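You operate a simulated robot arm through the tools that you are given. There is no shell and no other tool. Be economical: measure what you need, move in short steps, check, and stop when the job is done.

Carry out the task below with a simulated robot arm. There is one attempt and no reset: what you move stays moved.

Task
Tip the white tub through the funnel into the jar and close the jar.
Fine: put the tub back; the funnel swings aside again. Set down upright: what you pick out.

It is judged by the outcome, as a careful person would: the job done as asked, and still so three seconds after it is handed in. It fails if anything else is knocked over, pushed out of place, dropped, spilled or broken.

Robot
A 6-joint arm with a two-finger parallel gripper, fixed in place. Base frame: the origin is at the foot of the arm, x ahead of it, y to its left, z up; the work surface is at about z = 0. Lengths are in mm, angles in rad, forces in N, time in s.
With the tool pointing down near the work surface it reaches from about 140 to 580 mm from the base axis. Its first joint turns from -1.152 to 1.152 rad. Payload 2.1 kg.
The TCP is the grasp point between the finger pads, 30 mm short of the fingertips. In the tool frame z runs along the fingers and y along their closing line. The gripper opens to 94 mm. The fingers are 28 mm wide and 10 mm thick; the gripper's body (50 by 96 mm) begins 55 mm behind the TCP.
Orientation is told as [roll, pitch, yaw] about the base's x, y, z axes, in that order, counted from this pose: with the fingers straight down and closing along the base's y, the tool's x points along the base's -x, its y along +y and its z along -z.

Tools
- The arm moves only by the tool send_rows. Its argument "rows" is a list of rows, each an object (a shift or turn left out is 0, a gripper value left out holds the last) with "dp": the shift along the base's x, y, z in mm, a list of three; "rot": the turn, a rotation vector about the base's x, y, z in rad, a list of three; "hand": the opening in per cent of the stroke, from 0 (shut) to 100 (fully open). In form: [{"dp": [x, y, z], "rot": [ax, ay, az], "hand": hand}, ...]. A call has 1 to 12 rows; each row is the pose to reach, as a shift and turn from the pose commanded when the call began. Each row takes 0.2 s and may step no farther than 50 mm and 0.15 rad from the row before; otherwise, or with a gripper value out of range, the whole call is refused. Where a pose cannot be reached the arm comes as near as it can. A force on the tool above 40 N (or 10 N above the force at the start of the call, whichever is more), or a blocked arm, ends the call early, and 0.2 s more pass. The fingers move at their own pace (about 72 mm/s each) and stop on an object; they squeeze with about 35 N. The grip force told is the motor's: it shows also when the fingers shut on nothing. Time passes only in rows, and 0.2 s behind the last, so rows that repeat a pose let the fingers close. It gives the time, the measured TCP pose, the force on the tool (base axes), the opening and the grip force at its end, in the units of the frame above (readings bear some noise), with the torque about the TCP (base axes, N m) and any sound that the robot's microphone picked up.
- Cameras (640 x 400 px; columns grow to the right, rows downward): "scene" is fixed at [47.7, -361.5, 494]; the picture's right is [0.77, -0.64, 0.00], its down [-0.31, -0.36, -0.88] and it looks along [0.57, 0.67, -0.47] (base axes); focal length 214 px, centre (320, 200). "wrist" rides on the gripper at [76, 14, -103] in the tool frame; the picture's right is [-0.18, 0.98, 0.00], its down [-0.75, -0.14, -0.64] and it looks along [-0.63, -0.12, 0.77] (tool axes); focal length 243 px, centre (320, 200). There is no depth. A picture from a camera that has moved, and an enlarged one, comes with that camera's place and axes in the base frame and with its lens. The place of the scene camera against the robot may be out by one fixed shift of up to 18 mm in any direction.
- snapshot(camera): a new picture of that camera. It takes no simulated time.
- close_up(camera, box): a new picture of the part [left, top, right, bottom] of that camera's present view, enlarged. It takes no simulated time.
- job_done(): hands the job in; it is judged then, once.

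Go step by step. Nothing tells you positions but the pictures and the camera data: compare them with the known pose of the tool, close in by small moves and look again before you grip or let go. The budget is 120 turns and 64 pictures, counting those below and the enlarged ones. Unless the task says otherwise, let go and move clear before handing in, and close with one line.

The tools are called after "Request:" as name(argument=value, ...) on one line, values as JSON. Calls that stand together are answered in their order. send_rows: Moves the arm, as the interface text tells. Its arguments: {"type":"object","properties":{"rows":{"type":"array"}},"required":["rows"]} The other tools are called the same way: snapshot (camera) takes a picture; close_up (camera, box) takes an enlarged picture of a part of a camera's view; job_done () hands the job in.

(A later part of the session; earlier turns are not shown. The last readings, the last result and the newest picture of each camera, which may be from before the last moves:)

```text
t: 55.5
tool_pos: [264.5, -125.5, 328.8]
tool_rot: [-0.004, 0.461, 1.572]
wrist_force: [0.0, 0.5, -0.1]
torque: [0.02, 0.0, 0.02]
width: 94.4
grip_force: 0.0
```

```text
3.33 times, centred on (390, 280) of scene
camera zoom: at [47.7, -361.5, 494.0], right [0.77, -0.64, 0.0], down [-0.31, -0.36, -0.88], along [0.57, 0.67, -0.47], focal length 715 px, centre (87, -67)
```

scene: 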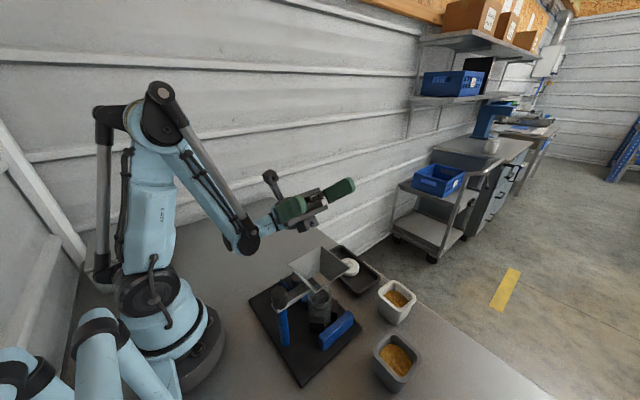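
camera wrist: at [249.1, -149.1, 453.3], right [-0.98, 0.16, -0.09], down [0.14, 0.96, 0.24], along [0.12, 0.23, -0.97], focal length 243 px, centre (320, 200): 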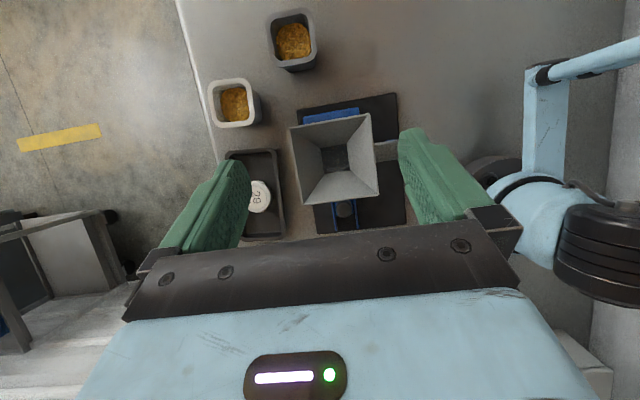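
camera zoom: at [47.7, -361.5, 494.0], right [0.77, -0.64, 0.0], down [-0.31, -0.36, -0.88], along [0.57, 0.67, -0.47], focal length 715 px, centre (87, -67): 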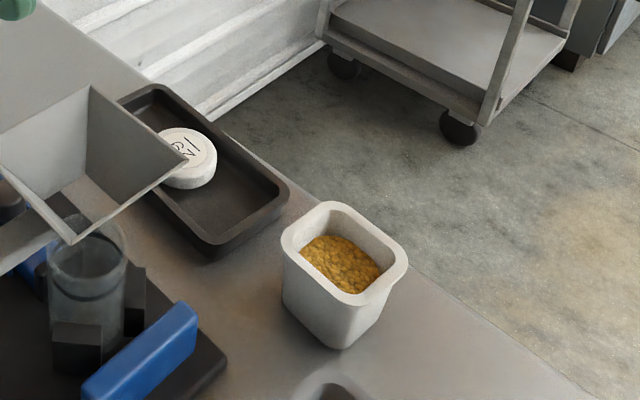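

The white tub's rim is at about z=66, centre about (406,-228), about 68 mm wide. I'll move over it.

Request:
send_rows(rows=[{"rot": [0.148, 0, 0]}, {"rot": [0.296, 0, 0]}, {"rot": [0.444, 0, 0]}, {"rot": [0.461, 0, 0], "dp": [35, -25, 0]}, {"rot": [0.461, 0, 0], "dp": [70, -50, 0]}, {"rot": [0.461, 0, 0], "dp": [105, -77, 0]}, {"rot": [0.461, 0, 0], "dp": [142, -102, 0]}, {"rot": [0.461, 0, 0], "dp": [142, -102, -45]}, {"rot": [0.461, 0, 0], "dp": [142, -102, -90]}, {"rot": [0.461, 0, 0], "dp": [142, -102, -130]}, {"rot": [0.461, 0, 0], "dp": [142, -102, -170]}, {"rot": [0.461, 0, 0], "dp": [142, -102, -170]}])

Request:
snapshot(camera="wrist")

Request:
close_up(camera="scene", box=[330, 200, 470, 340])

```text
t: 58.1
tool_pos: [410.7, -227.7, 158.1]
tool_rot: [-0.003, 0.003, 1.572]
wrist_force: [-0.7, 0.2, -0.3]
torque: [-0.01, 0.0, 0.03]
width: 93.9
grip_force: 0.0
```

```text
29 pictures are left
camera wrist: at [395.6, -304.4, 259.8], right [-0.98, 0.18, 0.0], down [0.14, 0.76, 0.64], along [0.12, 0.63, -0.77], focal length 243 px, centre (320, 200)
```

wrist: 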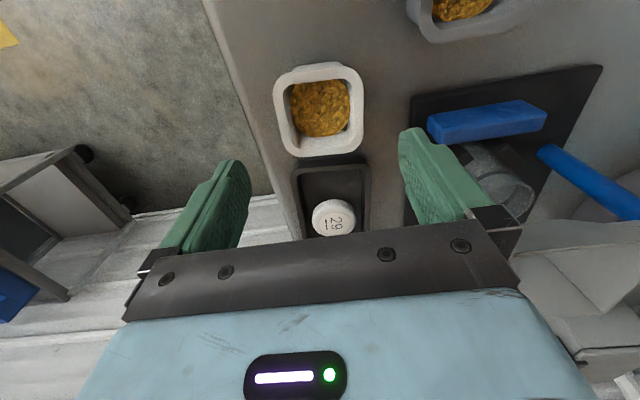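

```text
2.86 times, centred on (400, 270) of scene
camera zoom: at [47.7, -361.5, 494.0], right [0.77, -0.64, 0.0], down [-0.31, -0.36, -0.88], along [0.57, 0.67, -0.47], focal length 613 px, centre (91, 0)
```

zoom: 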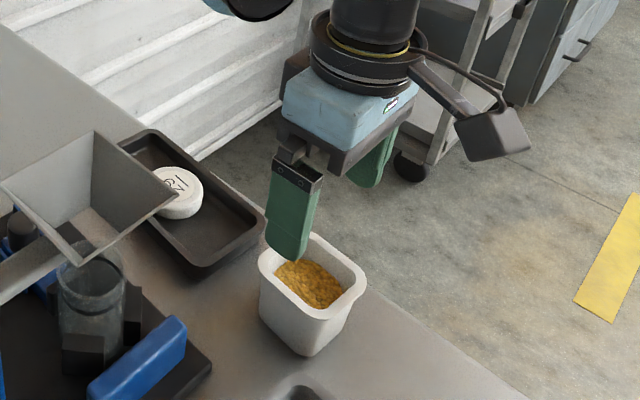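

The tub's rim centre is about (411,-231) at z≈55. Fingers are aligned with about 11 mm clearance each side, so I'll descend.

Request:
send_rows(rows=[{"dp": [0.5, -3, -30]}, {"dp": [0.5, -3, -60]}, {"dp": [0.5, -3, -90]}, {"dp": [0.5, -3, -110]}, {"dp": [0.5, -3, -110]}])

Request:
snapshot(camera="wrist")

Request:
close_up(camera="scene", box=[330, 220, 470, 360])

```text
t: 59.4
tool_pos: [408.0, -231.6, 47.4]
tool_rot: [-0.002, 0.004, 1.57]
wrist_force: [-0.7, -0.2, 0.0]
torque: [0.0, -0.02, 0.01]
width: 93.9
grip_force: 0.0
```

```text
27 pictures are left
camera wrist: at [392.7, -307.2, 149.1], right [-0.98, 0.18, 0.0], down [0.14, 0.76, 0.64], along [0.12, 0.63, -0.77], focal length 243 px, centre (320, 200)
```

wrist: 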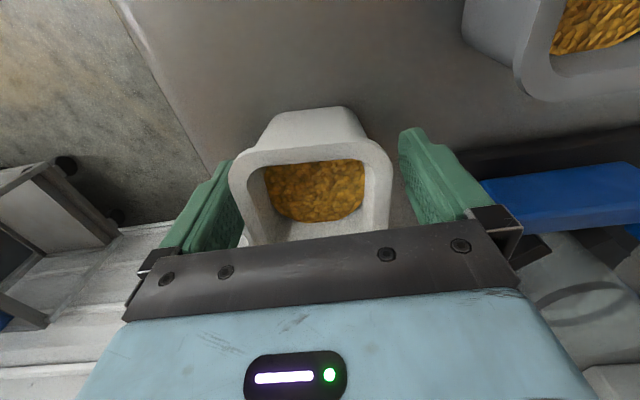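

```text
2.86 times, centred on (400, 290) of scene
camera zoom: at [47.7, -361.5, 494.0], right [0.77, -0.64, 0.0], down [-0.31, -0.36, -0.88], along [0.57, 0.67, -0.47], focal length 613 px, centre (91, -57)
```

zoom: 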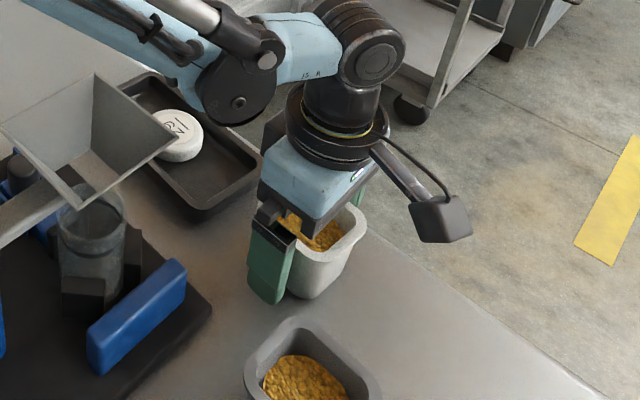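

The rim looks nearer z=66, so I'll raise the grip about 8 mm and close gently.

Request:
send_rows(rows=[{"dp": [0.5, 0, 8]}, {"dp": [0.5, 0, 8], "hand": 85}, {"dp": [0.5, 0, 8], "hand": 75}, {"dp": [0.5, 0, 8], "hand": 65}, {"dp": [0.5, 0, 8], "hand": 55}, {"dp": [0.5, 0, 8], "hand": 55}, {"dp": [0.5, 0, 8], "hand": 55}])

Request:
snapshot(camera="wrist")

```text
t: 61.0
tool_pos: [408.0, -230.7, 55.8]
tool_rot: [-0.003, 0.003, 1.57]
wrist_force: [0.5, -0.3, 2.5]
torque: [-0.02, -0.01, -0.07]
width: 66.7
grip_force: 35.0
```

```text
25 pictures are left
camera wrist: at [392.7, -307.4, 157.7], right [-0.98, 0.18, 0.0], down [0.14, 0.76, 0.64], along [0.12, 0.63, -0.77], focal length 243 px, centre (320, 200)
```

wrist: 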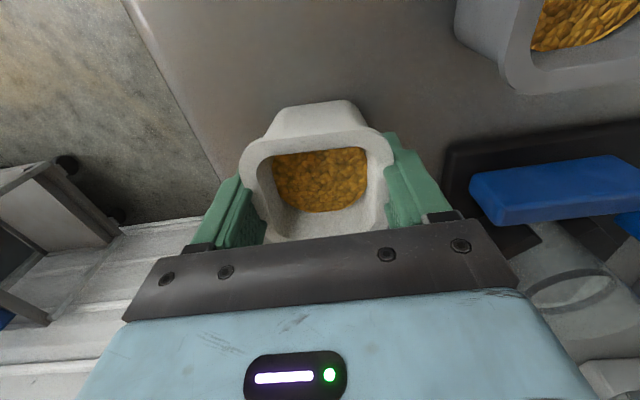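

The tub is held (66.7 mm). I'll lift slowly and check it hangs level.

Request:
send_rows(rows=[{"dp": [0, 0, 5]}, {"dp": [0, 0, 15]}, {"dp": [0, 0, 35]}, {"dp": [0, 0, 60]}, {"dp": [0, 0, 90]}, {"dp": [0, 0, 120]}, {"dp": [0, 0, 150]}, {"dp": [0, 0, 180]}, {"dp": [0, 0, 200]}, {"dp": [0, 0, 205]}, {"dp": [0, 0, 205]}])

Request:
snapshot(camera="scene")

```text
t: 63.4
tool_pos: [407.1, -230.7, 260.8]
tool_rot: [-0.003, 0.001, 1.573]
wrist_force: [0.0, 0.1, -0.8]
torque: [0.04, -0.03, 0.0]
width: 66.4
grip_force: 34.5
```

```text
24 pictures are left
```

scene: 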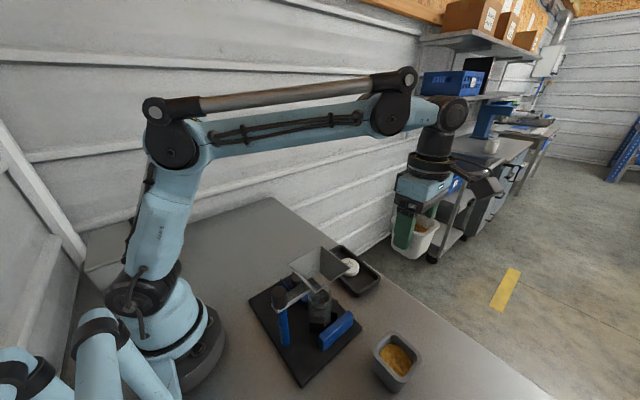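

The tub is level and the arm is clear. I'll carry it over to the funnel.

Request:
send_rows(rows=[{"dp": [-8, 3, 0]}, {"dp": [-25, 10, 0]}, {"dp": [-48, 20, 0]}, {"dp": [-72, 30, 0]}, {"dp": [-96, 39, 0]}, {"dp": [-118, 48, 0]}, {"dp": [-134, 55, 0]}, {"dp": [-142, 59, -5]}, {"dp": [-144, 60, -12]}, {"dp": [-144, 61, -17]}, {"dp": [-144, 61, -17]}])

Request:
close_up(camera="scene", box=[240, 180, 400, 340])

Request:
snapshot(camera="wrist")

```text
t: 65.8
tool_pos: [264.8, -170.4, 245.6]
tool_rot: [-0.003, 0.002, 1.57]
wrist_force: [0.6, 0.0, -1.5]
torque: [-0.02, -0.04, -0.01]
width: 66.1
grip_force: 34.9
```

```text
2.50 times, centred on (320, 260) of scene
camera zoom: at [47.7, -361.5, 494.0], right [0.77, -0.64, 0.0], down [-0.31, -0.36, -0.88], along [0.57, 0.67, -0.47], focal length 536 px, centre (320, 50)
```

zoom: 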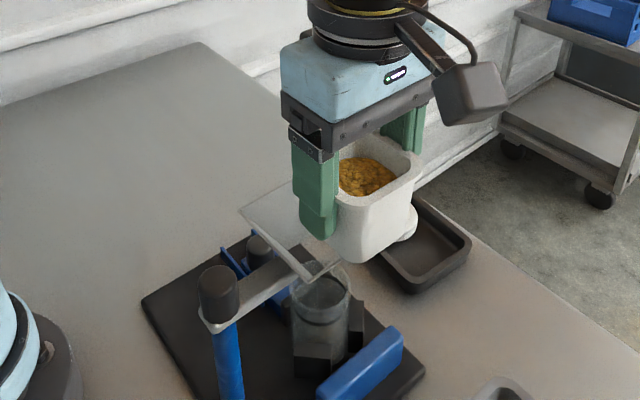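

```text
22 pictures are left
camera wrist: at [248.6, -246.3, 347.5], right [-0.98, 0.18, 0.0], down [0.14, 0.76, 0.64], along [0.12, 0.63, -0.77], focal length 243 px, centre (320, 200)
```

wrist: 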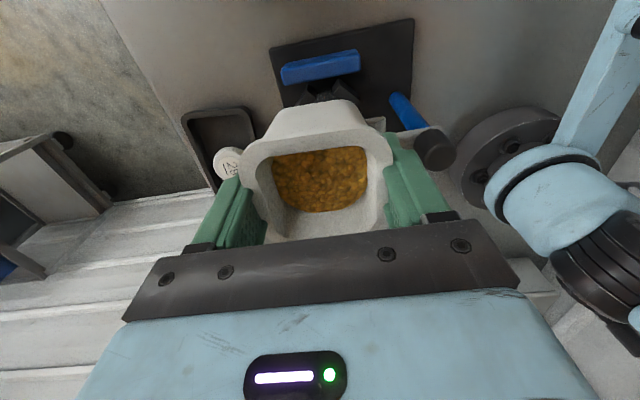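

Positioned over the funnel's edge with the tub upright. I'll begin tilting to about 40°, before anything flows.

Request:
send_rows(rows=[{"rot": [-0.1, 0, 0]}, {"rot": [-0.2, 0, 0]}, {"rot": [-0.3, 0, 0]}, {"rot": [-0.4, 0, 0]}, {"rot": [-0.5, 0, 0]}, {"rot": [-0.6, 0, 0]}, {"rot": [-0.65, 0, 0]}])

Request:
close_up(camera="scene", box=[240, 180, 400, 340])

```text
t: 67.3
tool_pos: [261.4, -171.1, 243.5]
tool_rot: [-0.003, 0.652, 1.57]
wrist_force: [0.9, -0.1, -1.0]
torque: [0.02, 0.0, 0.01]
width: 65.7
grip_force: 34.6
```

```text
2.50 times, centred on (320, 260) of scene
camera zoom: at [47.7, -361.5, 494.0], right [0.77, -0.64, 0.0], down [-0.31, -0.36, -0.88], along [0.57, 0.67, -0.47], focal length 536 px, centre (320, 50)
```

zoom: 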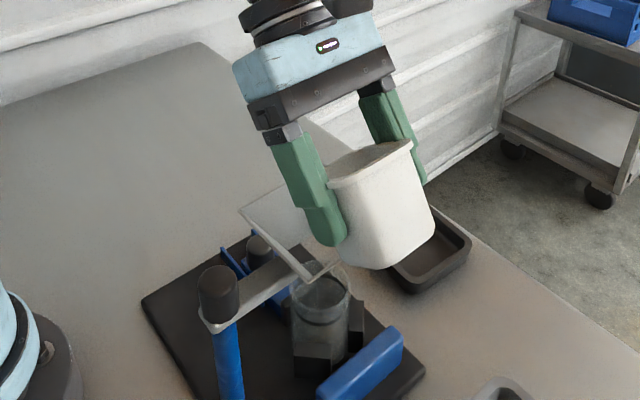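

Aligned. I'll continue slowly, tracking the lip so the stream stays near the funnel centre.

Request:
send_rows(rows=[{"rot": [-0.06, 0, 0], "dp": [1, 1, 0]}, {"rot": [-0.12, 0, 0], "dp": [1, 2, 0]}, {"rot": [-0.18, 0, 0], "dp": [1, 3, 0]}, {"rot": [-0.23, 0, 0], "dp": [1, 4, 0]}, {"rot": [-0.28, 0, 0], "dp": [1, 5, 0]}, {"rot": [-0.33, 0, 0], "dp": [1, 6, 0]}, {"rot": [-0.38, 0, 0], "dp": [1, 8, 0]}, {"rot": [-0.43, 0, 0], "dp": [1, 9, 0]}, {"rot": [-0.48, 0, 0], "dp": [1, 11, 0]}, {"rot": [-0.53, 0, 0], "dp": [1, 12, 0]}, {"rot": [-0.58, 0, 0], "dp": [1, 14, 0]}])

Request:
close_up(camera="scene", box=[240, 180, 400, 340])

```text
t: 69.8
tool_pos: [264.5, -156.4, 244.9]
tool_rot: [-0.001, 1.233, 1.572]
wrist_force: [0.5, 0.6, -0.1]
torque: [-0.01, 0.0, -0.02]
width: 65.7
grip_force: 35.0
```

```text
2.50 times, centred on (320, 260) of scene
camera zoom: at [47.7, -361.5, 494.0], right [0.77, -0.64, 0.0], down [-0.31, -0.36, -0.88], along [0.57, 0.67, -0.47], focal length 536 px, centre (320, 50)
```

zoom: 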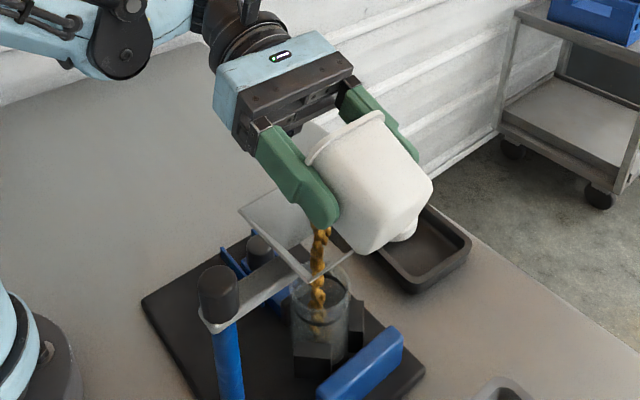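

The stream is going through the funnel into the jar. I'll hold briefly, then continue slowly.

Request:
send_rows(rows=[{}, {}, {}, {}, {"rot": [-0.04, 0, 0], "dp": [0, 1, 0]}, {"rot": [-0.08, 0, 0], "dp": [0, 2, 0]}, {"rot": [-0.12, 0, 0], "dp": [0, 3, 0]}, {"rot": [-0.16, 0, 0], "dp": [0, 4, 0]}, {"rot": [-0.2, 0, 0], "dp": [0, 5, 0]}, {"rot": [-0.2, 0, 0], "dp": [0, 5, 0]}, {"rot": [-0.2, 0, 0], "dp": [0, 5, 0]}, {"rot": [-0.2, 0, 0], "dp": [0, 5, 0]}])

Request:
close_up(camera="scene", box=[240, 180, 400, 340])

```text
t: 72.3
tool_pos: [264.2, -151.8, 244.3]
tool_rot: [0.003, 1.434, 1.579]
wrist_force: [-0.9, 0.0, -1.9]
torque: [0.01, -0.01, 0.0]
width: 65.9
grip_force: 34.8
```

```text
2.50 times, centred on (320, 260) of scene
camera zoom: at [47.7, -361.5, 494.0], right [0.77, -0.64, 0.0], down [-0.31, -0.36, -0.88], along [0.57, 0.67, -0.47], focal length 536 px, centre (320, 50)
```

zoom: 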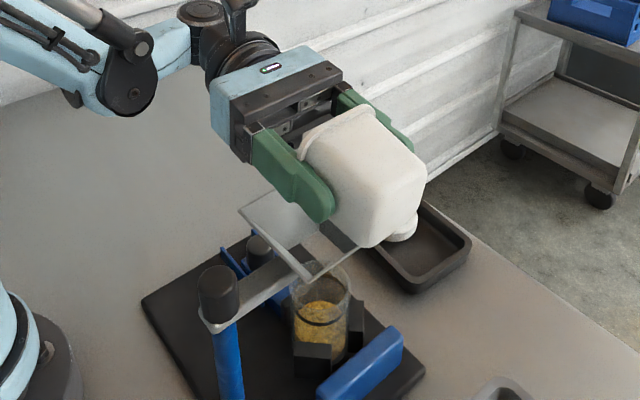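

The jar is filling with no spill visible. I'll tip further to empty the tub completely.

Request:
send_rows(rows=[{"rot": [-0.08, 0, 0], "dp": [0, 3, 0]}, {"rot": [-0.16, 0, 0], "dp": [0, 6, 0]}, {"rot": [-0.24, 0, 0], "dp": [0, 9, 0]}, {"rot": [-0.32, 0, 0], "dp": [0, 11, 0]}, {"rot": [-0.4, 0, 0], "dp": [0, 14, 0]}, {"rot": [-0.48, 0, 0], "dp": [0, 17, 0]}, {"rot": [-0.56, 0, 0], "dp": [0, 20, 1]}, {"rot": [-0.64, 0, 0], "dp": [0, 22, 1]}, {"rot": [-0.74, 0, 0], "dp": [0, 25, 2]}, {"rot": [-0.74, 0, 0], "dp": [0, 25, 2]}, {"rot": [-0.74, 0, 0], "dp": [0, 25, 2]}, {"rot": [-0.74, 0, 0], "dp": [0, 25, 2]}])

Request:
close_up(camera="scene", box=[240, 180, 400, 340])

```text
t: 75.0
tool_pos: [291.2, -122.4, 287.3]
tool_rot: [3.138, 0.97, -1.572]
wrist_force: [-0.4, -0.6, -0.7]
torque: [0.01, 0.0, -0.02]
width: 65.0
grip_force: 35.4
out of reach, approached as far as the arm can: row 6, 7, 8, 9, 10, 11, 12
```

```text
2.50 times, centred on (320, 260) of scene
camera zoom: at [47.7, -361.5, 494.0], right [0.77, -0.64, 0.0], down [-0.31, -0.36, -0.88], along [0.57, 0.67, -0.47], focal length 536 px, centre (320, 50)
```

zoom: 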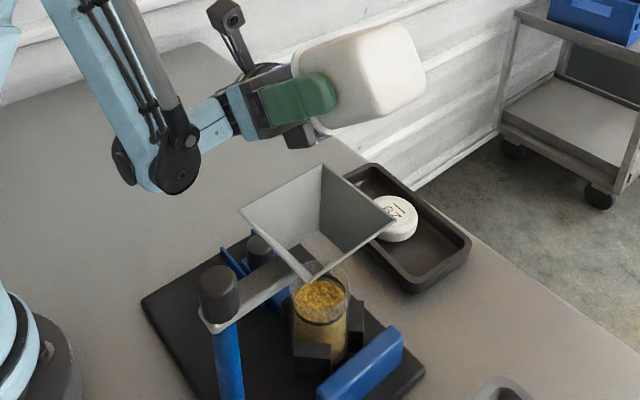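

Request:
snapshot(camera="wrist")

Request:
close_up(camera="scene", box=[270, 230, 370, 330])

```text
17 pictures are left
camera wrist: at [276.9, 5.1, 291.7], right [-0.98, -0.11, -0.15], down [0.14, 0.1, -0.98], along [0.12, -0.99, -0.09], focal length 243 px, centre (320, 200)
```

wrist: 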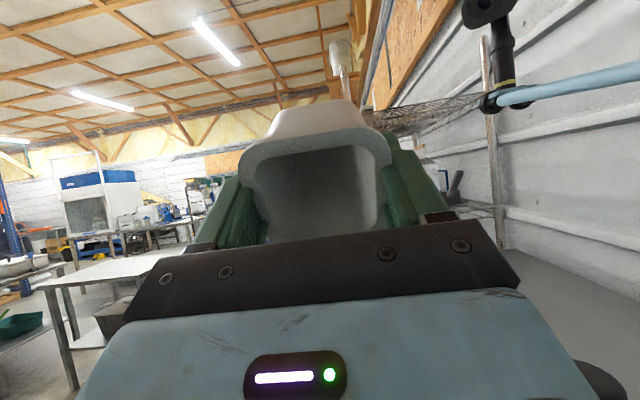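

```text
4.00 times, centred on (320, 280) of scene
camera zoom: at [47.7, -361.5, 494.0], right [0.77, -0.64, 0.0], down [-0.31, -0.36, -0.88], along [0.57, 0.67, -0.47], focal length 858 px, centre (320, -120)
```

zoom: 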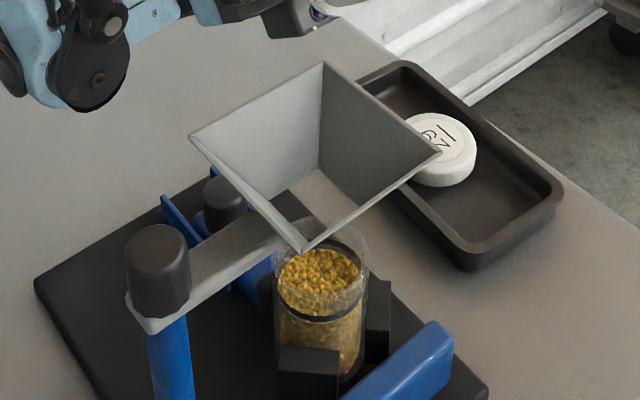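

The tub is empty, the funnel is clear and nothing spilled. I'll bring the tub upright and carry it back to its spot.

Request:
send_rows(rows=[{"rot": [0.14, 0, 0]}, {"rot": [0.28, 0, 0]}, {"rot": [0.42, 0, 0]}, {"rot": [0.56, 0, 0]}, {"rot": [0.7, 0, 0]}, {"rot": [0.84, 0, 0], "dp": [10, -8, 0]}, {"rot": [0.98, 0, 0], "dp": [20, -16, 0]}, {"rot": [1.12, 0, 0], "dp": [30, -25, 0]}, {"rot": [1.26, 0, 0], "dp": [40, -34, 0]}, {"rot": [1.4, 0, 0], "dp": [50, -43, 0]}, {"rot": [1.54, 0, 0], "dp": [60, -52, 0]}, {"rot": [1.68, 0, 0], "dp": [70, -61, 0]}])

Request:
send_rows(rows=[{"rot": [0.14, 0, 0], "dp": [10, -9, 0]}, {"rot": [0.28, 0, 0], "dp": [20, -18, 0]}, {"rot": [0.42, 0, 0], "dp": [30, -28, 0]}, {"rot": [0.49, 0, 0], "dp": [40, -40, 0]}, {"rot": [0.49, 0, 0], "dp": [46, -47, 0]}, {"rot": [0.49, 0, 0], "dp": [46, -47, 0]}])

```text
t: 77.5
tool_pos: [362.0, -182.8, 284.0]
tool_rot: [-0.005, 0.49, 1.573]
wrist_force: [0.1, 0.9, 0.1]
torque: [-0.03, 0.01, 0.01]
width: 65.3
grip_force: 35.3
```

```text
t: 79.0
tool_pos: [407.9, -230.1, 284.3]
tool_rot: [-0.003, 0.002, 1.573]
wrist_force: [0.4, -0.9, -0.4]
torque: [-0.01, -0.02, 0.03]
width: 65.4
grip_force: 35.3
```

Request:
send_rows(rows=[{"dp": [0, 0, -40]}, {"dp": [0, 0, -80]}, {"dp": [0, 0, -120]}, {"dp": [0, 0, -160]}, {"dp": [0, 0, -195]}, {"dp": [0, 0, -210]}, {"dp": [0, 0, -218]}, {"dp": [0, 0, -218]}])

Request:
close_up(camera="scene", box=[340, 240, 460, 340])

```text
t: 80.8
tool_pos: [408.2, -231.4, 65.8]
tool_rot: [-0.004, 0.002, 1.57]
wrist_force: [0.4, 0.1, 0.2]
torque: [-0.04, -0.01, 0.0]
width: 65.1
grip_force: 35.0
```

```text
4.00 times, centred on (400, 290) of scene
camera zoom: at [47.7, -361.5, 494.0], right [0.77, -0.64, 0.0], down [-0.31, -0.36, -0.88], along [0.57, 0.67, -0.47], focal length 858 px, centre (0, -160)
```

zoom: 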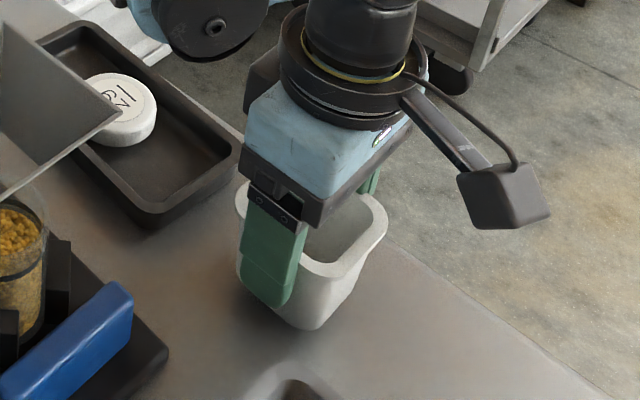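

Nearly down and level. I'll lower the last bit gently until it touches.

Request:
send_rows(rows=[{"dp": [0, 0, -2]}, {"dp": [0, 0, -4]}, {"dp": [0, 0, -6]}, {"dp": [0, 0, -7.5]}, {"dp": [0, 0, -7.5]}])

```text
t: 82.0
tool_pos: [408.3, -231.4, 59.9]
tool_rot: [-0.003, 0.001, 1.569]
wrist_force: [0.0, 0.3, -0.5]
torque: [0.05, -0.05, 0.0]
width: 65.0
grip_force: 35.5
```

Request:
send_rows(rows=[{"dp": [0, 0, -1]}, {"dp": [0, 0, -2]}, {"dp": [0, 0, -3]}, {"dp": [0, 0, -3]}])

```text
t: 83.0
tool_pos: [407.6, -229.5, 57.1]
tool_rot: [-0.004, 0.003, 1.57]
wrist_force: [-0.1, -0.2, -0.7]
torque: [-0.02, -0.04, 0.0]
width: 65.3
grip_force: 34.4
```

Request:
send_rows(rows=[{"dp": [0, 0, -1]}, {"dp": [0, 0, -2]}, {"dp": [0, 0, -2]}])

Request:
send_rows(rows=[{"dp": [0, 0, -1]}, {"dp": [0, 0, -2]}, {"dp": [0, 0, -2]}])

```text
t: 83.8
tool_pos: [408.5, -229.9, 55.3]
tool_rot: [-0.002, 0.002, 1.572]
wrist_force: [-0.4, -0.7, 28.5]
torque: [0.01, 0.02, -0.02]
width: 65.1
grip_force: 34.9
```

```text
t: 84.5
tool_pos: [408.8, -231.3, 53.1]
tool_rot: [-0.003, 0.002, 1.572]
wrist_force: [2.9, 0.8, 28.4]
torque: [0.02, -0.01, -0.01]
width: 65.5
grip_force: 34.9
```

The tub is on the table. I'll release and rise.

Request:
send_rows(rows=[{"dp": [0, 0, 1.5]}, {"dp": [0, 0, 1.5], "hand": 78}, {"dp": [0, 0, 1.5], "hand": 95}, {"dp": [0, 0, 1.5], "hand": 95}, {"dp": [0, 0, 25]}, {"dp": [0, 0, 60]}, {"dp": [0, 0, 105]}, {"dp": [0, 0, 150]}, {"dp": [0, 0, 195]}, {"dp": [0, 0, 240]}, {"dp": [0, 0, 260]}])

Request:
snapshot(camera="scene")

```text
t: 87.0
tool_pos: [407.0, -227.8, 313.4]
tool_rot: [-0.004, 0.001, 1.571]
wrist_force: [-0.3, -0.8, 0.1]
torque: [0.0, -0.03, 0.02]
width: 89.5
grip_force: 0.0
```

```text
14 pictures are left
```

scene: 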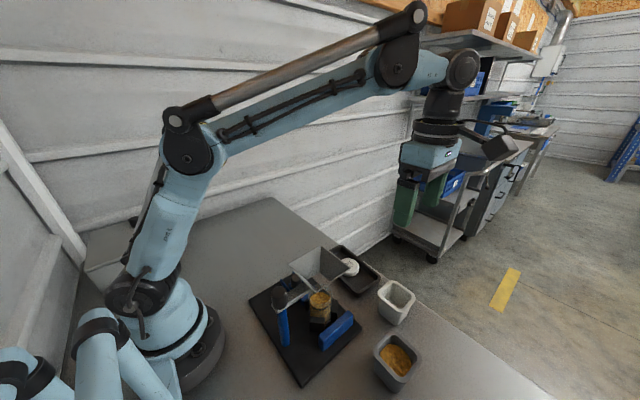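

The tub is back and upright. Next I'll swing the funnel aside, so I go to the knob at yaw 0.

Request:
send_rows(rows=[{"dp": [-22, 9, 0], "rot": [0, 0, -0.14]}, {"dp": [-44, 18, 0], "rot": [0, 0, -0.28]}, {"dp": [-66, 27, 0], "rot": [0, 0, -0.42]}, {"dp": [-88, 36, 0], "rot": [0, 0, -0.56]}, {"dp": [-110, 45, 0], "rot": [0, 0, -0.7]}, {"dp": [-132, 54, 0], "rot": [0, 0, -0.84]}, {"dp": [-154, 63, 0], "rot": [0, 0, -0.98]}, {"dp": [-176, 72, 0], "rot": [0, 0, -1.12]}, {"dp": [-198, 81, 0], "rot": [0, 0, -1.26]}, {"dp": [-220, 90, 0], "rot": [0, 0, -1.4]}, {"dp": [-237, 104, 0], "rot": [0, 0, -1.54]}, {"dp": [-237, 104, 0], "rot": [0, 0, -1.571], "hand": 60}])

Request:
close_up(camera="wrist", box=[220, 40, 440, 200])

```text
t: 89.5
tool_pos: [171.2, -126.5, 312.7]
tool_rot: [-0.004, 0.002, -0.001]
wrist_force: [0.3, 0.3, 0.4]
torque: [0.0, 0.02, -0.03]
width: 56.3
grip_force: 0.0
```

```text
2.50 times, centred on (330, 120) of wrist
camera zoom: at [95.3, -111.8, 414.8], right [0.19, 0.98, 0.0], down [0.75, -0.14, 0.64], along [0.63, -0.12, -0.77], focal length 606 px, centre (295, 400)
```

zoom: 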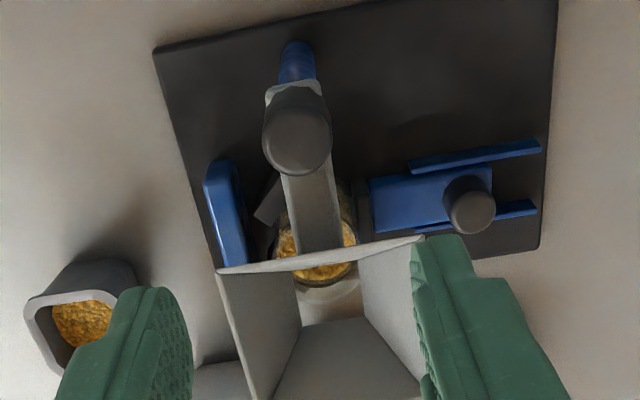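

Request:
send_rows(rows=[{"dp": [0, 1, -45]}, {"dp": [0, 1, -90]}, {"dp": [0, 1, -130]}, {"dp": [0, 1, -159.5]}, {"dp": [0, 1, -159.5]}, {"dp": [0, 1, -159.5], "hand": 15}, {"dp": [0, 1, -159.5]}, {"dp": [0, 1, -159.5]}, {"dp": [0, 1, -159.5]}])

Request:
send_rows(rows=[{"rot": [0, 0, -0.1]}, {"rot": [0, 0, -0.2]}, {"rot": [0, 0, -0.3]}])

```text
t: 91.5
tool_pos: [171.1, -125.8, 150.8]
tool_rot: [-0.003, 0.003, -0.001]
wrist_force: [-0.9, 6.9, 0.7]
torque: [0.51, 0.37, 0.02]
width: 27.1
grip_force: 35.1
```

```text
t: 92.3
tool_pos: [170.2, -126.6, 151.4]
tool_rot: [-0.005, 0.004, -0.302]
wrist_force: [-2.8, -3.3, -1.4]
torque: [0.3, 0.68, 0.03]
width: 27.4
grip_force: 35.2
```

Turning freely, so I'll continue.

Request:
send_rows(rows=[{"rot": [0, 0, -0.1]}, {"rot": [0, 0, -0.2]}, {"rot": [0, 0, -0.3]}, {"rot": [0, 0, -0.4]}])

Request:
send_rows(rows=[{"rot": [0, 0, -0.1]}, {"rot": [0, 0, -0.2]}, {"rot": [0, 0, -0.3]}, {"rot": [0, 0, -0.4]}])

Request:
send_rows(rows=[{"rot": [0, 0, -0.1]}, {"rot": [0, 0, -0.2]}, {"rot": [0, 0, -0.3]}, {"rot": [0, 0, -0.4]}, {"rot": [0, 0, -0.45]}, {"rot": [0, 0, -0.45]}])

Request:
send_rows(rows=[{"hand": 25}, {"hand": 40}, {"hand": 60}, {"hand": 60}, {"dp": [0, 0, 40]}, {"dp": [0, 0, 85]}, {"dp": [0, 0, 130]}, {"dp": [0, 0, 160]}])

Request:
close_up(camera="scene", box=[230, 230, 430, 400])

```text
t: 93.3
tool_pos: [171.4, -125.4, 153.1]
tool_rot: [-0.005, 0.001, -0.703]
wrist_force: [-13.3, -12.7, -0.1]
torque: [0.5, 0.54, 0.07]
width: 27.1
grip_force: 34.7
```

```text
t: 94.3
tool_pos: [171.6, -125.1, 152.7]
tool_rot: [-0.002, 0.002, -1.102]
wrist_force: [-11.3, 4.5, 0.6]
torque: [-1.32, 0.1, 0.07]
width: 27.4
grip_force: 35.3
```

```text
t: 95.8
tool_pos: [170.5, -124.8, 153.4]
tool_rot: [-0.005, 0.004, -1.551]
wrist_force: [-13.2, 6.9, 0.7]
torque: [-1.03, 0.78, 0.0]
width: 27.5
grip_force: 35.1
```

```text
t: 97.5
tool_pos: [172.4, -124.1, 315.9]
tool_rot: [-0.002, 0.001, -1.55]
wrist_force: [-0.1, 0.7, 0.0]
torque: [-0.03, -0.03, -0.01]
width: 56.3
grip_force: 0.1
```

```text
2.35 times, centred on (330, 315) of scene
camera zoom: at [47.7, -361.5, 494.0], right [0.77, -0.64, 0.0], down [-0.31, -0.36, -0.88], along [0.57, 0.67, -0.47], focal length 505 px, centre (296, -71)
```

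zoom: 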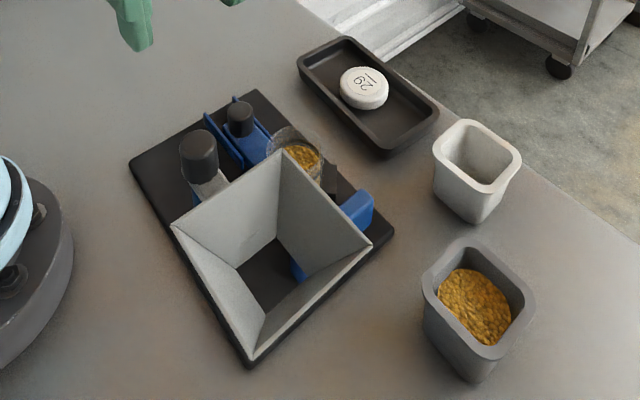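

The funnel is aside and everything stands well. Next is the lid: I'll move above the tray at yaw 0.

Request:
send_rows(rows=[{"dp": [22, 5, 0], "rot": [0, 0, 0.14]}, {"dp": [44, 10, 0], "rot": [0, 0, 0.28]}, {"dp": [66, 15, 0], "rot": [0, 0, 0.42]}, {"dp": [88, 20, 0], "rot": [0, 0, 0.56]}, {"dp": [110, 25, 0], "rot": [0, 0, 0.7]}, {"dp": [132, 30, 0], "rot": [0, 0, 0.84]}, {"dp": [154, 35, -20], "rot": [0, 0, 0.98], "hand": 100}, {"dp": [176, 40, -50], "rot": [0, 0, 1.12]}, {"dp": [198, 45, -80], "rot": [0, 0, 1.26]}, {"dp": [220, 50, -110], "rot": [0, 0, 1.4]}, {"dp": [240, 53, -140], "rot": [0, 0, 1.54]}, {"dp": [240, 53, -160], "rot": [0, 0, 1.55]}])

Request:
snapshot(camera="wrist")

```text
t: 100.2
tool_pos: [410.0, -72.4, 152.9]
tool_rot: [-0.004, 0.002, 0.002]
wrist_force: [0.2, 0.1, -0.1]
torque: [-0.01, 0.01, 0.0]
width: 93.8
grip_force: 0.0
```

```text
11 pictures are left
camera wrist: at [334.3, -59.0, 255.3], right [0.18, 0.98, 0.0], down [0.76, -0.14, 0.64], along [0.63, -0.12, -0.77], focal length 243 px, centre (320, 200)
```

wrist: 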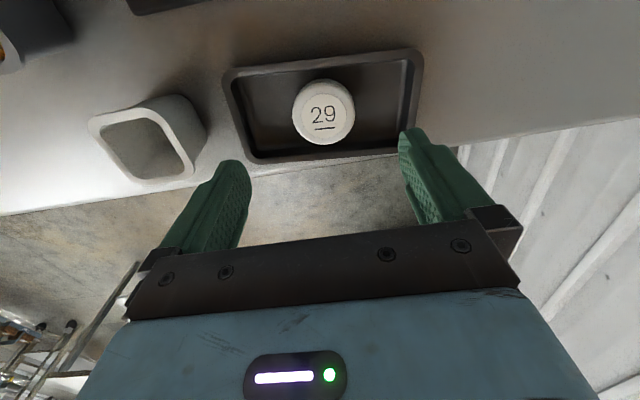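

The lid centre is about (419,-72), dia about 55 mm. I'll descend around it.

Request:
send_rows(rows=[{"dp": [9, 0, -35]}, {"dp": [9, 0, -70]}, {"dp": [9, 0, -100]}, {"dp": [9, 0, -112]}, {"dp": [9, 0, -112]}])

Request:
snapshot(camera="wrist")

```text
t: 101.3
tool_pos: [421.4, -71.1, 40.7]
tool_rot: [-0.004, 0.002, 0.0]
wrist_force: [0.1, 0.5, -0.5]
torque: [-0.01, 0.01, -0.04]
width: 93.9
grip_force: 0.0
```

```text
10 pictures are left
camera wrist: at [344.5, -58.1, 142.8], right [0.18, 0.98, 0.0], down [0.76, -0.14, 0.64], along [0.63, -0.12, -0.77], focal length 243 px, centre (320, 200)
```

wrist: 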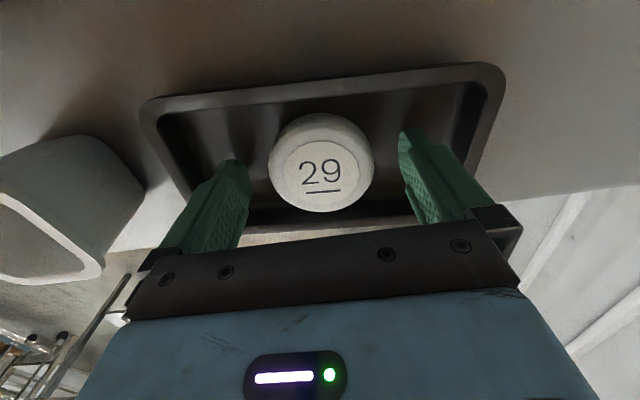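

The lid's top is at about z=20, centre (422,-72), so I'm well centred. I'll lower a few mm and grip.

Request:
send_rows(rows=[{"dp": [0, -0.5, -3]}, {"dp": [0, -0.5, -3], "hand": 80}, {"dp": [0, -0.5, -3], "hand": 60}, {"dp": [0, -0.5, -3], "hand": 45}, {"dp": [0, -0.5, -3], "hand": 45}, {"dp": [0, -0.5, -3], "hand": 45}, {"dp": [0, -0.5, -3], "hand": 45}])

```text
t: 103.0
tool_pos: [421.5, -72.7, 37.9]
tool_rot: [-0.002, 0.002, 0.0]
wrist_force: [0.3, -0.4, 0.2]
torque: [-0.01, -0.03, -0.01]
width: 57.7
grip_force: 34.8
```

The lid is held (57.7 mm). I'll lift it and pause with the hand off to the +y side so the wrist camera sees the jar unobstructed.

Request:
send_rows(rows=[{"dp": [0, 0, 10]}, {"dp": [0, 0, 40]}, {"dp": [0, 0, 80]}, {"dp": [0, 0, 120]}, {"dp": [-30, 10, 150]}, {"dp": [-65, 20, 162]}, {"dp": [-100, 35, 162]}, {"dp": [-135, 45, 162]}, {"dp": [-160, 52, 162]}, {"dp": [-171, 52, 162]}, {"dp": [-171, 52, 162]}])

Request:
close_up(camera="wrist", box=[120, 60, 440, 260])

```text
t: 105.3
tool_pos: [248.7, -19.4, 200.5]
tool_rot: [-0.004, 0.002, 0.001]
wrist_force: [-0.4, -0.4, -0.8]
torque: [0.01, 0.01, 0.02]
width: 57.8
grip_force: 35.3
```

```text
2.00 times, centred on (280, 160) of wrist
camera zoom: at [172.1, -6.2, 301.9], right [0.18, 0.98, 0.0], down [0.76, -0.14, 0.64], along [0.63, -0.12, -0.77], focal length 485 px, centre (400, 280)
```

zoom: 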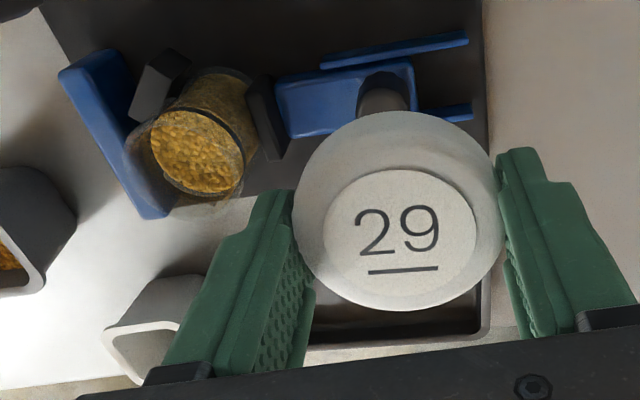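

Request:
close_up(camera="wrist", box=[172, 110, 252, 160])

```text
8.00 times, centred on (212, 135) of wrist
camera zoom: at [172.1, -6.2, 301.9], right [0.18, 0.98, 0.0], down [0.76, -0.14, 0.64], along [0.63, -0.12, -0.77], focal length 1941 px, centre (1184, 720)
```

zoom: 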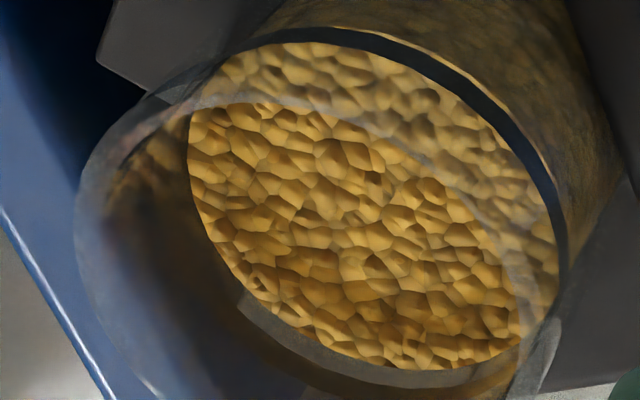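

I need a more vertical view of the jar for precise centring. I'll shift so the jar appears at the top of the wrist image, where the view is nearly straight down.

Request:
send_rows(rows=[{"dp": [15, -25, 0]}, {"dp": [30, -55, 0]}, {"dp": [48, -85, 0]}, {"dp": [62, -109, 0]}, {"dp": [62, -109, 0]}])

Request:
close_up(camera="wrist", box=[240, 0, 400, 100])

```text
t: 106.5
tool_pos: [310.8, -127.8, 198.5]
tool_rot: [-0.002, 0.001, 0.002]
wrist_force: [-0.1, -0.3, 0.1]
torque: [0.02, 0.01, -0.03]
width: 57.9
grip_force: 34.7
```

```text
4.00 times, centred on (320, 50) of wrist
camera zoom: at [234.2, -114.5, 301.7], right [0.18, 0.98, 0.0], down [0.76, -0.14, 0.64], along [0.63, -0.12, -0.77], focal length 970 px, centre (320, 800)
```

zoom: 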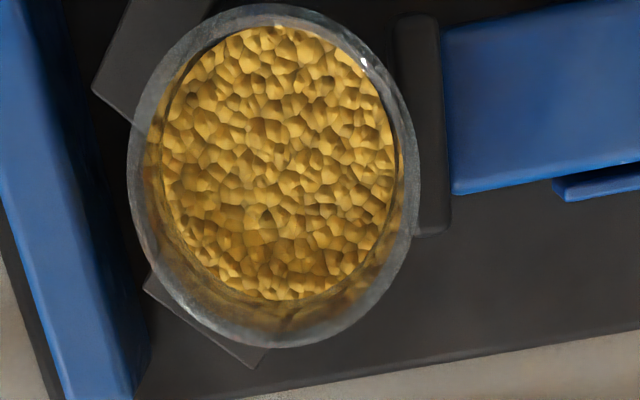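

The jar rim centre is about (260.5,-128.5), z≈87, and the lid is centred in the grip. I'll move over the jar and lower to just above it.

Request:
send_rows(rows=[{"dp": [-25, -0.5, 0]}, {"dp": [-45, -0.7, 0]}, {"dp": [-50.8, -0.7, 0]}, {"dp": [-50.8, -0.7, -30]}, {"dp": [-50.8, -0.7, -55]}, {"dp": [-50.8, -0.7, -68]}, {"dp": [-50.8, -0.7, -68]}, {"dp": [-50.8, -0.7, -68]}])

Request:
close_up(camera="scene", box=[270, 230, 370, 330])

```text
t: 108.3
tool_pos: [258.7, -129.9, 130.2]
tool_rot: [-0.003, 0.003, 0.0]
wrist_force: [-0.2, 0.5, -0.7]
torque: [-0.03, 0.02, 0.03]
width: 57.8
grip_force: 35.0
```

```text
4.00 times, centred on (320, 280) of scene
camera zoom: at [47.7, -361.5, 494.0], right [0.77, -0.64, 0.0], down [-0.31, -0.36, -0.88], along [0.57, 0.67, -0.47], focal length 858 px, centre (320, -120)
```

zoom: 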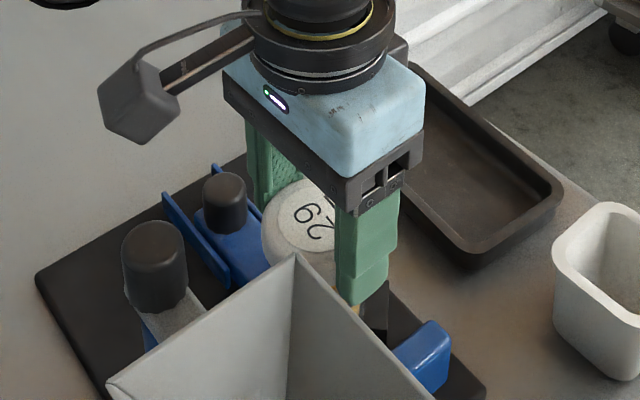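

Request:
send_rows(rows=[{"dp": [0.5, 0.5, -3]}, {"dp": [0.5, 0.5, -6]}, {"dp": [0.5, 0.5, -8]}, {"dp": [0.5, 0.5, -8]}])

Request:
send_rows(rows=[{"dp": [0, 0, -1.5]}, {"dp": [0, 0, -3]}, {"dp": [0, 0, -3]}])

```text
t: 109.3
tool_pos: [259.6, -130.4, 123.6]
tool_rot: [-0.003, 0.003, 0.001]
wrist_force: [-0.5, -0.4, -0.3]
torque: [-0.02, 0.0, -0.01]
width: 57.7
grip_force: 35.5
```

```text
t: 110.2
tool_pos: [260.9, -129.6, 122.1]
tool_rot: [-0.004, 0.003, -0.001]
wrist_force: [0.3, -0.1, -0.3]
torque: [0.02, 0.03, -0.02]
width: 58.0
grip_force: 35.4
```

Request:
send_rows(rows=[{"dp": [0, 0.8, -1]}, {"dp": [0, 0.8, -2]}, {"dp": [0, 0.8, -2]}])

Request:
send_rows(rows=[{"dp": [0, 0, -1]}, {"dp": [0, 0, -2]}, {"dp": [0, 0, -2]}])

Request:
send_rows(rows=[{"dp": [0, 0, -1]}, {"dp": [0, 0, -2]}, {"dp": [0, 0, -2]}])

```text
t: 111.0
tool_pos: [261.4, -127.9, 118.7]
tool_rot: [-0.003, 0.003, 0.001]
wrist_force: [-0.4, 0.0, -0.1]
torque: [-0.01, -0.03, 0.0]
width: 57.6
grip_force: 35.7
```

```text
t: 111.8
tool_pos: [261.0, -129.5, 117.8]
tool_rot: [-0.001, 0.002, 0.002]
wrist_force: [-2.0, 11.3, 26.5]
torque: [0.34, 0.08, -0.01]
width: 57.7
grip_force: 34.7
```

```text
t: 112.1
tool_pos: [260.8, -128.9, 116.5]
tool_rot: [-0.002, 0.004, 0.001]
wrist_force: [-2.8, 2.0, 12.8]
torque: [0.0, -0.01, 0.0]
width: 57.6
grip_force: 34.9
stopped in row 1: the force on the tool passed its limit at 42 N (the readings are from after the stop); the commanded pose is now the measured one
```

Contact at about z=117, with a side push toward +y, so the lid is catching on the -y edge. I'll back off a little, shift +y 1 mm and try again.

Request:
send_rows(rows=[{"dp": [0, 0, 2.5]}, {"dp": [-0.4, 1, 2.5]}, {"dp": [-0.4, 1, 1]}, {"dp": [-0.4, 1, 0]}, {"dp": [-0.4, 1, -0.5]}])

Request:
send_rows(rows=[{"dp": [0, 0, -1]}, {"dp": [0, 0, -1]}])

```text
t: 113.3
tool_pos: [261.0, -128.2, 116.5]
tool_rot: [0.0, 0.003, 0.001]
wrist_force: [5.2, -5.1, 15.1]
torque: [-0.2, -0.17, 0.04]
width: 57.8
grip_force: 34.9
```

```text
t: 113.8
tool_pos: [261.1, -127.6, 115.6]
tool_rot: [-0.003, 0.005, 0.0]
wrist_force: [0.7, -1.3, 13.6]
torque: [0.12, 0.04, -0.02]
width: 57.6
grip_force: 34.6
stopped in row 2: the force on the tool passed its limit at 42 N (the readings are from after the stop); the commanded pose is now the measured one
```

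The side forces now balance, so the lid sits centred on the rim. I'll test whether it's a screw lid by turning it clockwise under light pressure.

Request:
send_rows(rows=[{"rot": [0, 0, -0.1]}, {"rot": [0, 0, -0.2]}, {"rot": [0, 0, -0.3]}, {"rot": [0, 0, -0.4]}, {"rot": [0, 0, -0.5]}, {"rot": [0, 0, -0.5]}])

```text
t: 115.2
tool_pos: [260.8, -128.5, 117.3]
tool_rot: [0.001, 0.005, -0.502]
wrist_force: [3.0, 6.3, 5.2]
torque: [0.14, -0.1, -0.01]
width: 57.5
grip_force: 35.0
```

Request:
send_rows(rows=[{"dp": [0, 0, -0.5]}, {"dp": [0, 0, -1]}, {"dp": [0, 0, -1.5]}, {"dp": [0, 0, -2]}])

Request:
close_up(camera="scene", box=[290, 255, 350, 315])

```text
t: 115.9
tool_pos: [261.1, -128.4, 116.4]
tool_rot: [0.0, 0.006, -0.498]
wrist_force: [-1.0, 0.4, 14.0]
torque: [0.01, 0.01, -0.04]
width: 57.7
grip_force: 35.2
stopped in row 3: the force on the tool passed its limit at 43 N (the readings are from after the stop); the commanded pose is now the measured one
```

```text
6.67 times, centred on (320, 285) of scene
camera zoom: at [47.7, -361.5, 494.1], right [0.77, -0.64, 0.0], down [-0.31, -0.36, -0.88], along [0.57, 0.67, -0.47], focal length 1430 px, centre (320, -367)
```

zoom: 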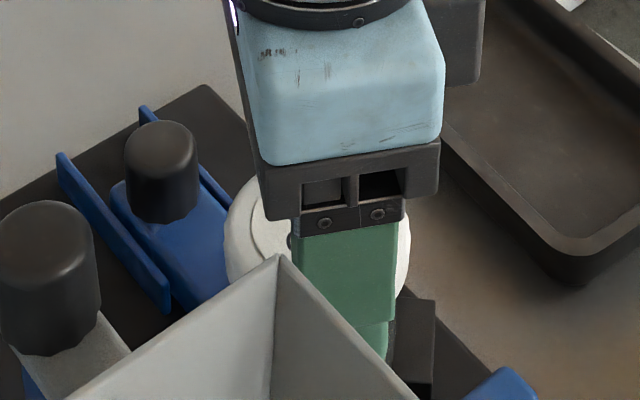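

No thread torque is felt. I'll test whether the lid is engaged over the rim by nudging sideways under light load and reading the reaction.

Request:
send_rows(rows=[{"dp": [0, 0, 0.4]}, {"dp": [0, 1, 0.4]}, {"dp": [0, 2, 0.4]}, {"dp": [0, 2, 0.4]}])

Request:
send_rows(rows=[{"dp": [0, -1, 0]}, {"dp": [0, -2, 0]}, {"dp": [0, -3, 0]}, {"dp": [0, -4, 0]}, {"dp": [0, -4, 0]}])

```text
t: 116.9
tool_pos: [260.4, -128.2, 116.1]
tool_rot: [-0.004, 0.002, -0.5]
wrist_force: [1.3, -13.7, 3.7]
torque: [-0.94, -0.06, 0.02]
width: 57.7
grip_force: 35.3
```

```text
t: 118.1
tool_pos: [260.9, -129.0, 114.3]
tool_rot: [0.003, 0.009, -0.498]
wrist_force: [-3.4, 15.0, 17.6]
torque: [0.56, 0.14, -0.03]
width: 57.8
grip_force: 34.7
```

The lid resists sideways motion in both directions well beyond friction, so it is engaged on the rim. I'll recentre and press down.

Request:
send_rows(rows=[{"dp": [0, 1, 0]}, {"dp": [0, 2, 0]}, {"dp": [0, 2, -0.4]}, {"dp": [0, 2, -0.4]}])

Request:
send_rows(rows=[{"dp": [0, 0, -0.5]}, {"dp": [0, 0, -0.5]}])

```text
t: 119.1
tool_pos: [260.9, -129.2, 114.9]
tool_rot: [-0.002, 0.003, -0.499]
wrist_force: [0.3, 3.4, 23.7]
torque: [0.18, -0.02, -0.04]
width: 58.0
grip_force: 35.0
```

```text
t: 119.7
tool_pos: [262.6, -128.4, 112.8]
tool_rot: [0.0, 0.005, -0.499]
wrist_force: [-1.5, 6.0, 39.2]
torque: [0.11, 0.0, -0.04]
width: 57.8
grip_force: 35.2
```

Request:
send_rows(rows=[{"rot": [0, 0, -0.1]}, {"rot": [0, 0, -0.2]}, {"rot": [0, 0, -0.3]}, {"rot": [0, 0, -0.4]}, {"rot": [0, 0, -0.5]}, {"rot": [0, 0, -0.6]}])

```text
t: 121.1
tool_pos: [261.6, -127.9, 114.5]
tool_rot: [-0.002, 0.005, -1.101]
wrist_force: [-2.9, -0.5, 15.6]
torque: [-0.09, 0.05, 0.01]
width: 57.7
grip_force: 34.8
```

The down-force dropped from 39 to 16 N as I turned, so the lid is being drawn down by a thread. I'll keep screwing clockwise.

Request:
send_rows(rows=[{"rot": [0, 0, -0.1], "dp": [0, 0, -0.1]}, {"rot": [0, 0, -0.2], "dp": [0, 0, -0.2]}, {"rot": [0, 0, -0.3], "dp": [0, 0, -0.3]}, {"rot": [0, 0, -0.4], "dp": [0, 0, -0.4]}, {"rot": [0, 0, -0.5], "dp": [0, 0, -0.4]}])

```text
t: 122.3
tool_pos: [260.5, -128.5, 113.6]
tool_rot: [0.001, 0.003, -1.601]
wrist_force: [-0.8, -3.7, 11.1]
torque: [-0.07, 0.12, 0.01]
width: 57.6
grip_force: 35.3
```

Now I'll release, rewind and regrip for a full turn.

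Request:
send_rows(rows=[{"dp": [0, 0, 0.3]}, {"dp": [0, 0, 0.3], "hand": 75}, {"dp": [0, 0, 0.3], "hand": 75}, {"dp": [0, 0, 1], "rot": [0, 0, 0.14]}, {"dp": [0, 0, 1], "rot": [0, 0, 0.28]}, {"dp": [0, 0, 1], "rot": [0, 0, 0.42]}, {"dp": [0, 0, 1], "rot": [0, 0, 0.56]}, {"dp": [0, 0, 1], "rot": [0, 0, 0.7]}, {"dp": [0, 0, 1], "rot": [0, 0, 0.84]}, {"dp": [0, 0, 1], "rot": [0, 0, 0.98]}, {"dp": [0, 0, 1], "rot": [0, 0, 1.12]}, {"dp": [0, 0, 1], "rot": [0, 0, 1.26]}])

Request:
send_rows(rows=[{"rot": [0, 0, 0.14]}, {"rot": [0, 0, 0.28]}, {"rot": [0, 0, 0.42]}, {"rot": [0, 0, 0.56]}, {"rot": [0, 0, 0.7]}, {"rot": [0, 0, 0.84]}, {"rot": [0, 0, 0.98]}, {"rot": [0, 0, 1.12]}, {"rot": [0, 0, 1.26]}, {"rot": [0, 0, 1.4]}, {"rot": [0, 0, 1.54]}, {"rot": [0, 0, 1.68]}])

Request:
snapshot(camera="wrist")

```text
t: 124.9
tool_pos: [262.0, -128.5, 115.1]
tool_rot: [0.002, 0.007, -0.338]
wrist_force: [0.3, 0.4, 0.2]
torque: [-0.04, -0.04, -0.02]
width: 70.7
grip_force: 0.1
```

```text
t: 127.5
tool_pos: [261.4, -128.8, 114.7]
tool_rot: [0.0, 0.006, 1.343]
wrist_force: [0.8, -0.2, -0.4]
torque: [0.0, -0.01, 0.0]
width: 70.4
grip_force: 0.0
```

```text
4 pictures are left
camera wrist: at [229.9, -199.3, 218.0], right [-0.92, 0.4, 0.0], down [0.31, 0.71, 0.64], along [0.26, 0.58, -0.77], focal length 243 px, centre (320, 200)
```

wrist: 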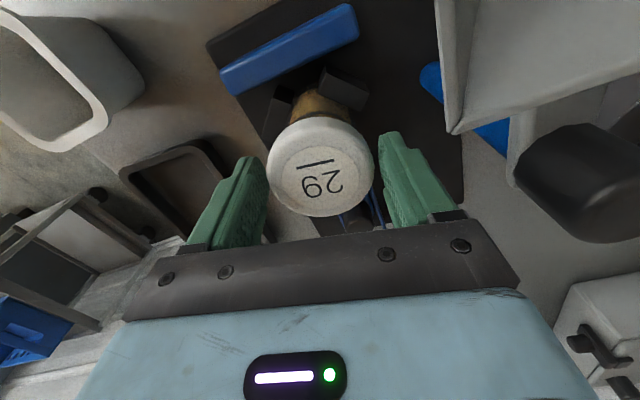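

The lid sits level on the jar. I'll regrip and turn clockwise through a long stroke.

Request:
send_rows(rows=[{"dp": [0, 0, -1]}, {"dp": [0, 0, -1], "hand": 45}, {"dp": [0, 0, -1], "hand": 45}, {"dp": [0, 0, -1], "hand": 45}, {"dp": [0, 0, -1.3]}, {"dp": [0, 0, -1.5]}])

Request:
send_rows(rows=[{"rot": [0, 0, -0.12], "dp": [0, 0, -0.1]}, {"rot": [0, 0, -0.24], "dp": [0, 0, -0.2]}, {"rot": [0, 0, -0.36], "dp": [0, 0, -0.2]}, {"rot": [0, 0, -0.48], "dp": [0, 0, -0.3]}, {"rot": [0, 0, -0.6], "dp": [0, 0, -0.4]}, {"rot": [0, 0, -0.72], "dp": [0, 0, -0.5]}])

```text
t: 128.9
tool_pos: [261.7, -128.4, 112.5]
tool_rot: [-0.001, 0.006, 1.339]
wrist_force: [-4.9, 2.6, 2.4]
torque: [0.05, 0.19, -0.02]
width: 57.8
grip_force: 34.6
```

```text
t: 130.4
tool_pos: [260.9, -126.0, 112.7]
tool_rot: [0.013, 0.006, 0.633]
wrist_force: [-4.2, 5.2, 10.0]
torque: [-0.14, -0.1, 0.32]
width: 57.7
grip_force: 35.2
stopped in row 6: the force on the tool passed its limit at 43 N (the readings are from after the stop); the commanded pose is now the measured one
```

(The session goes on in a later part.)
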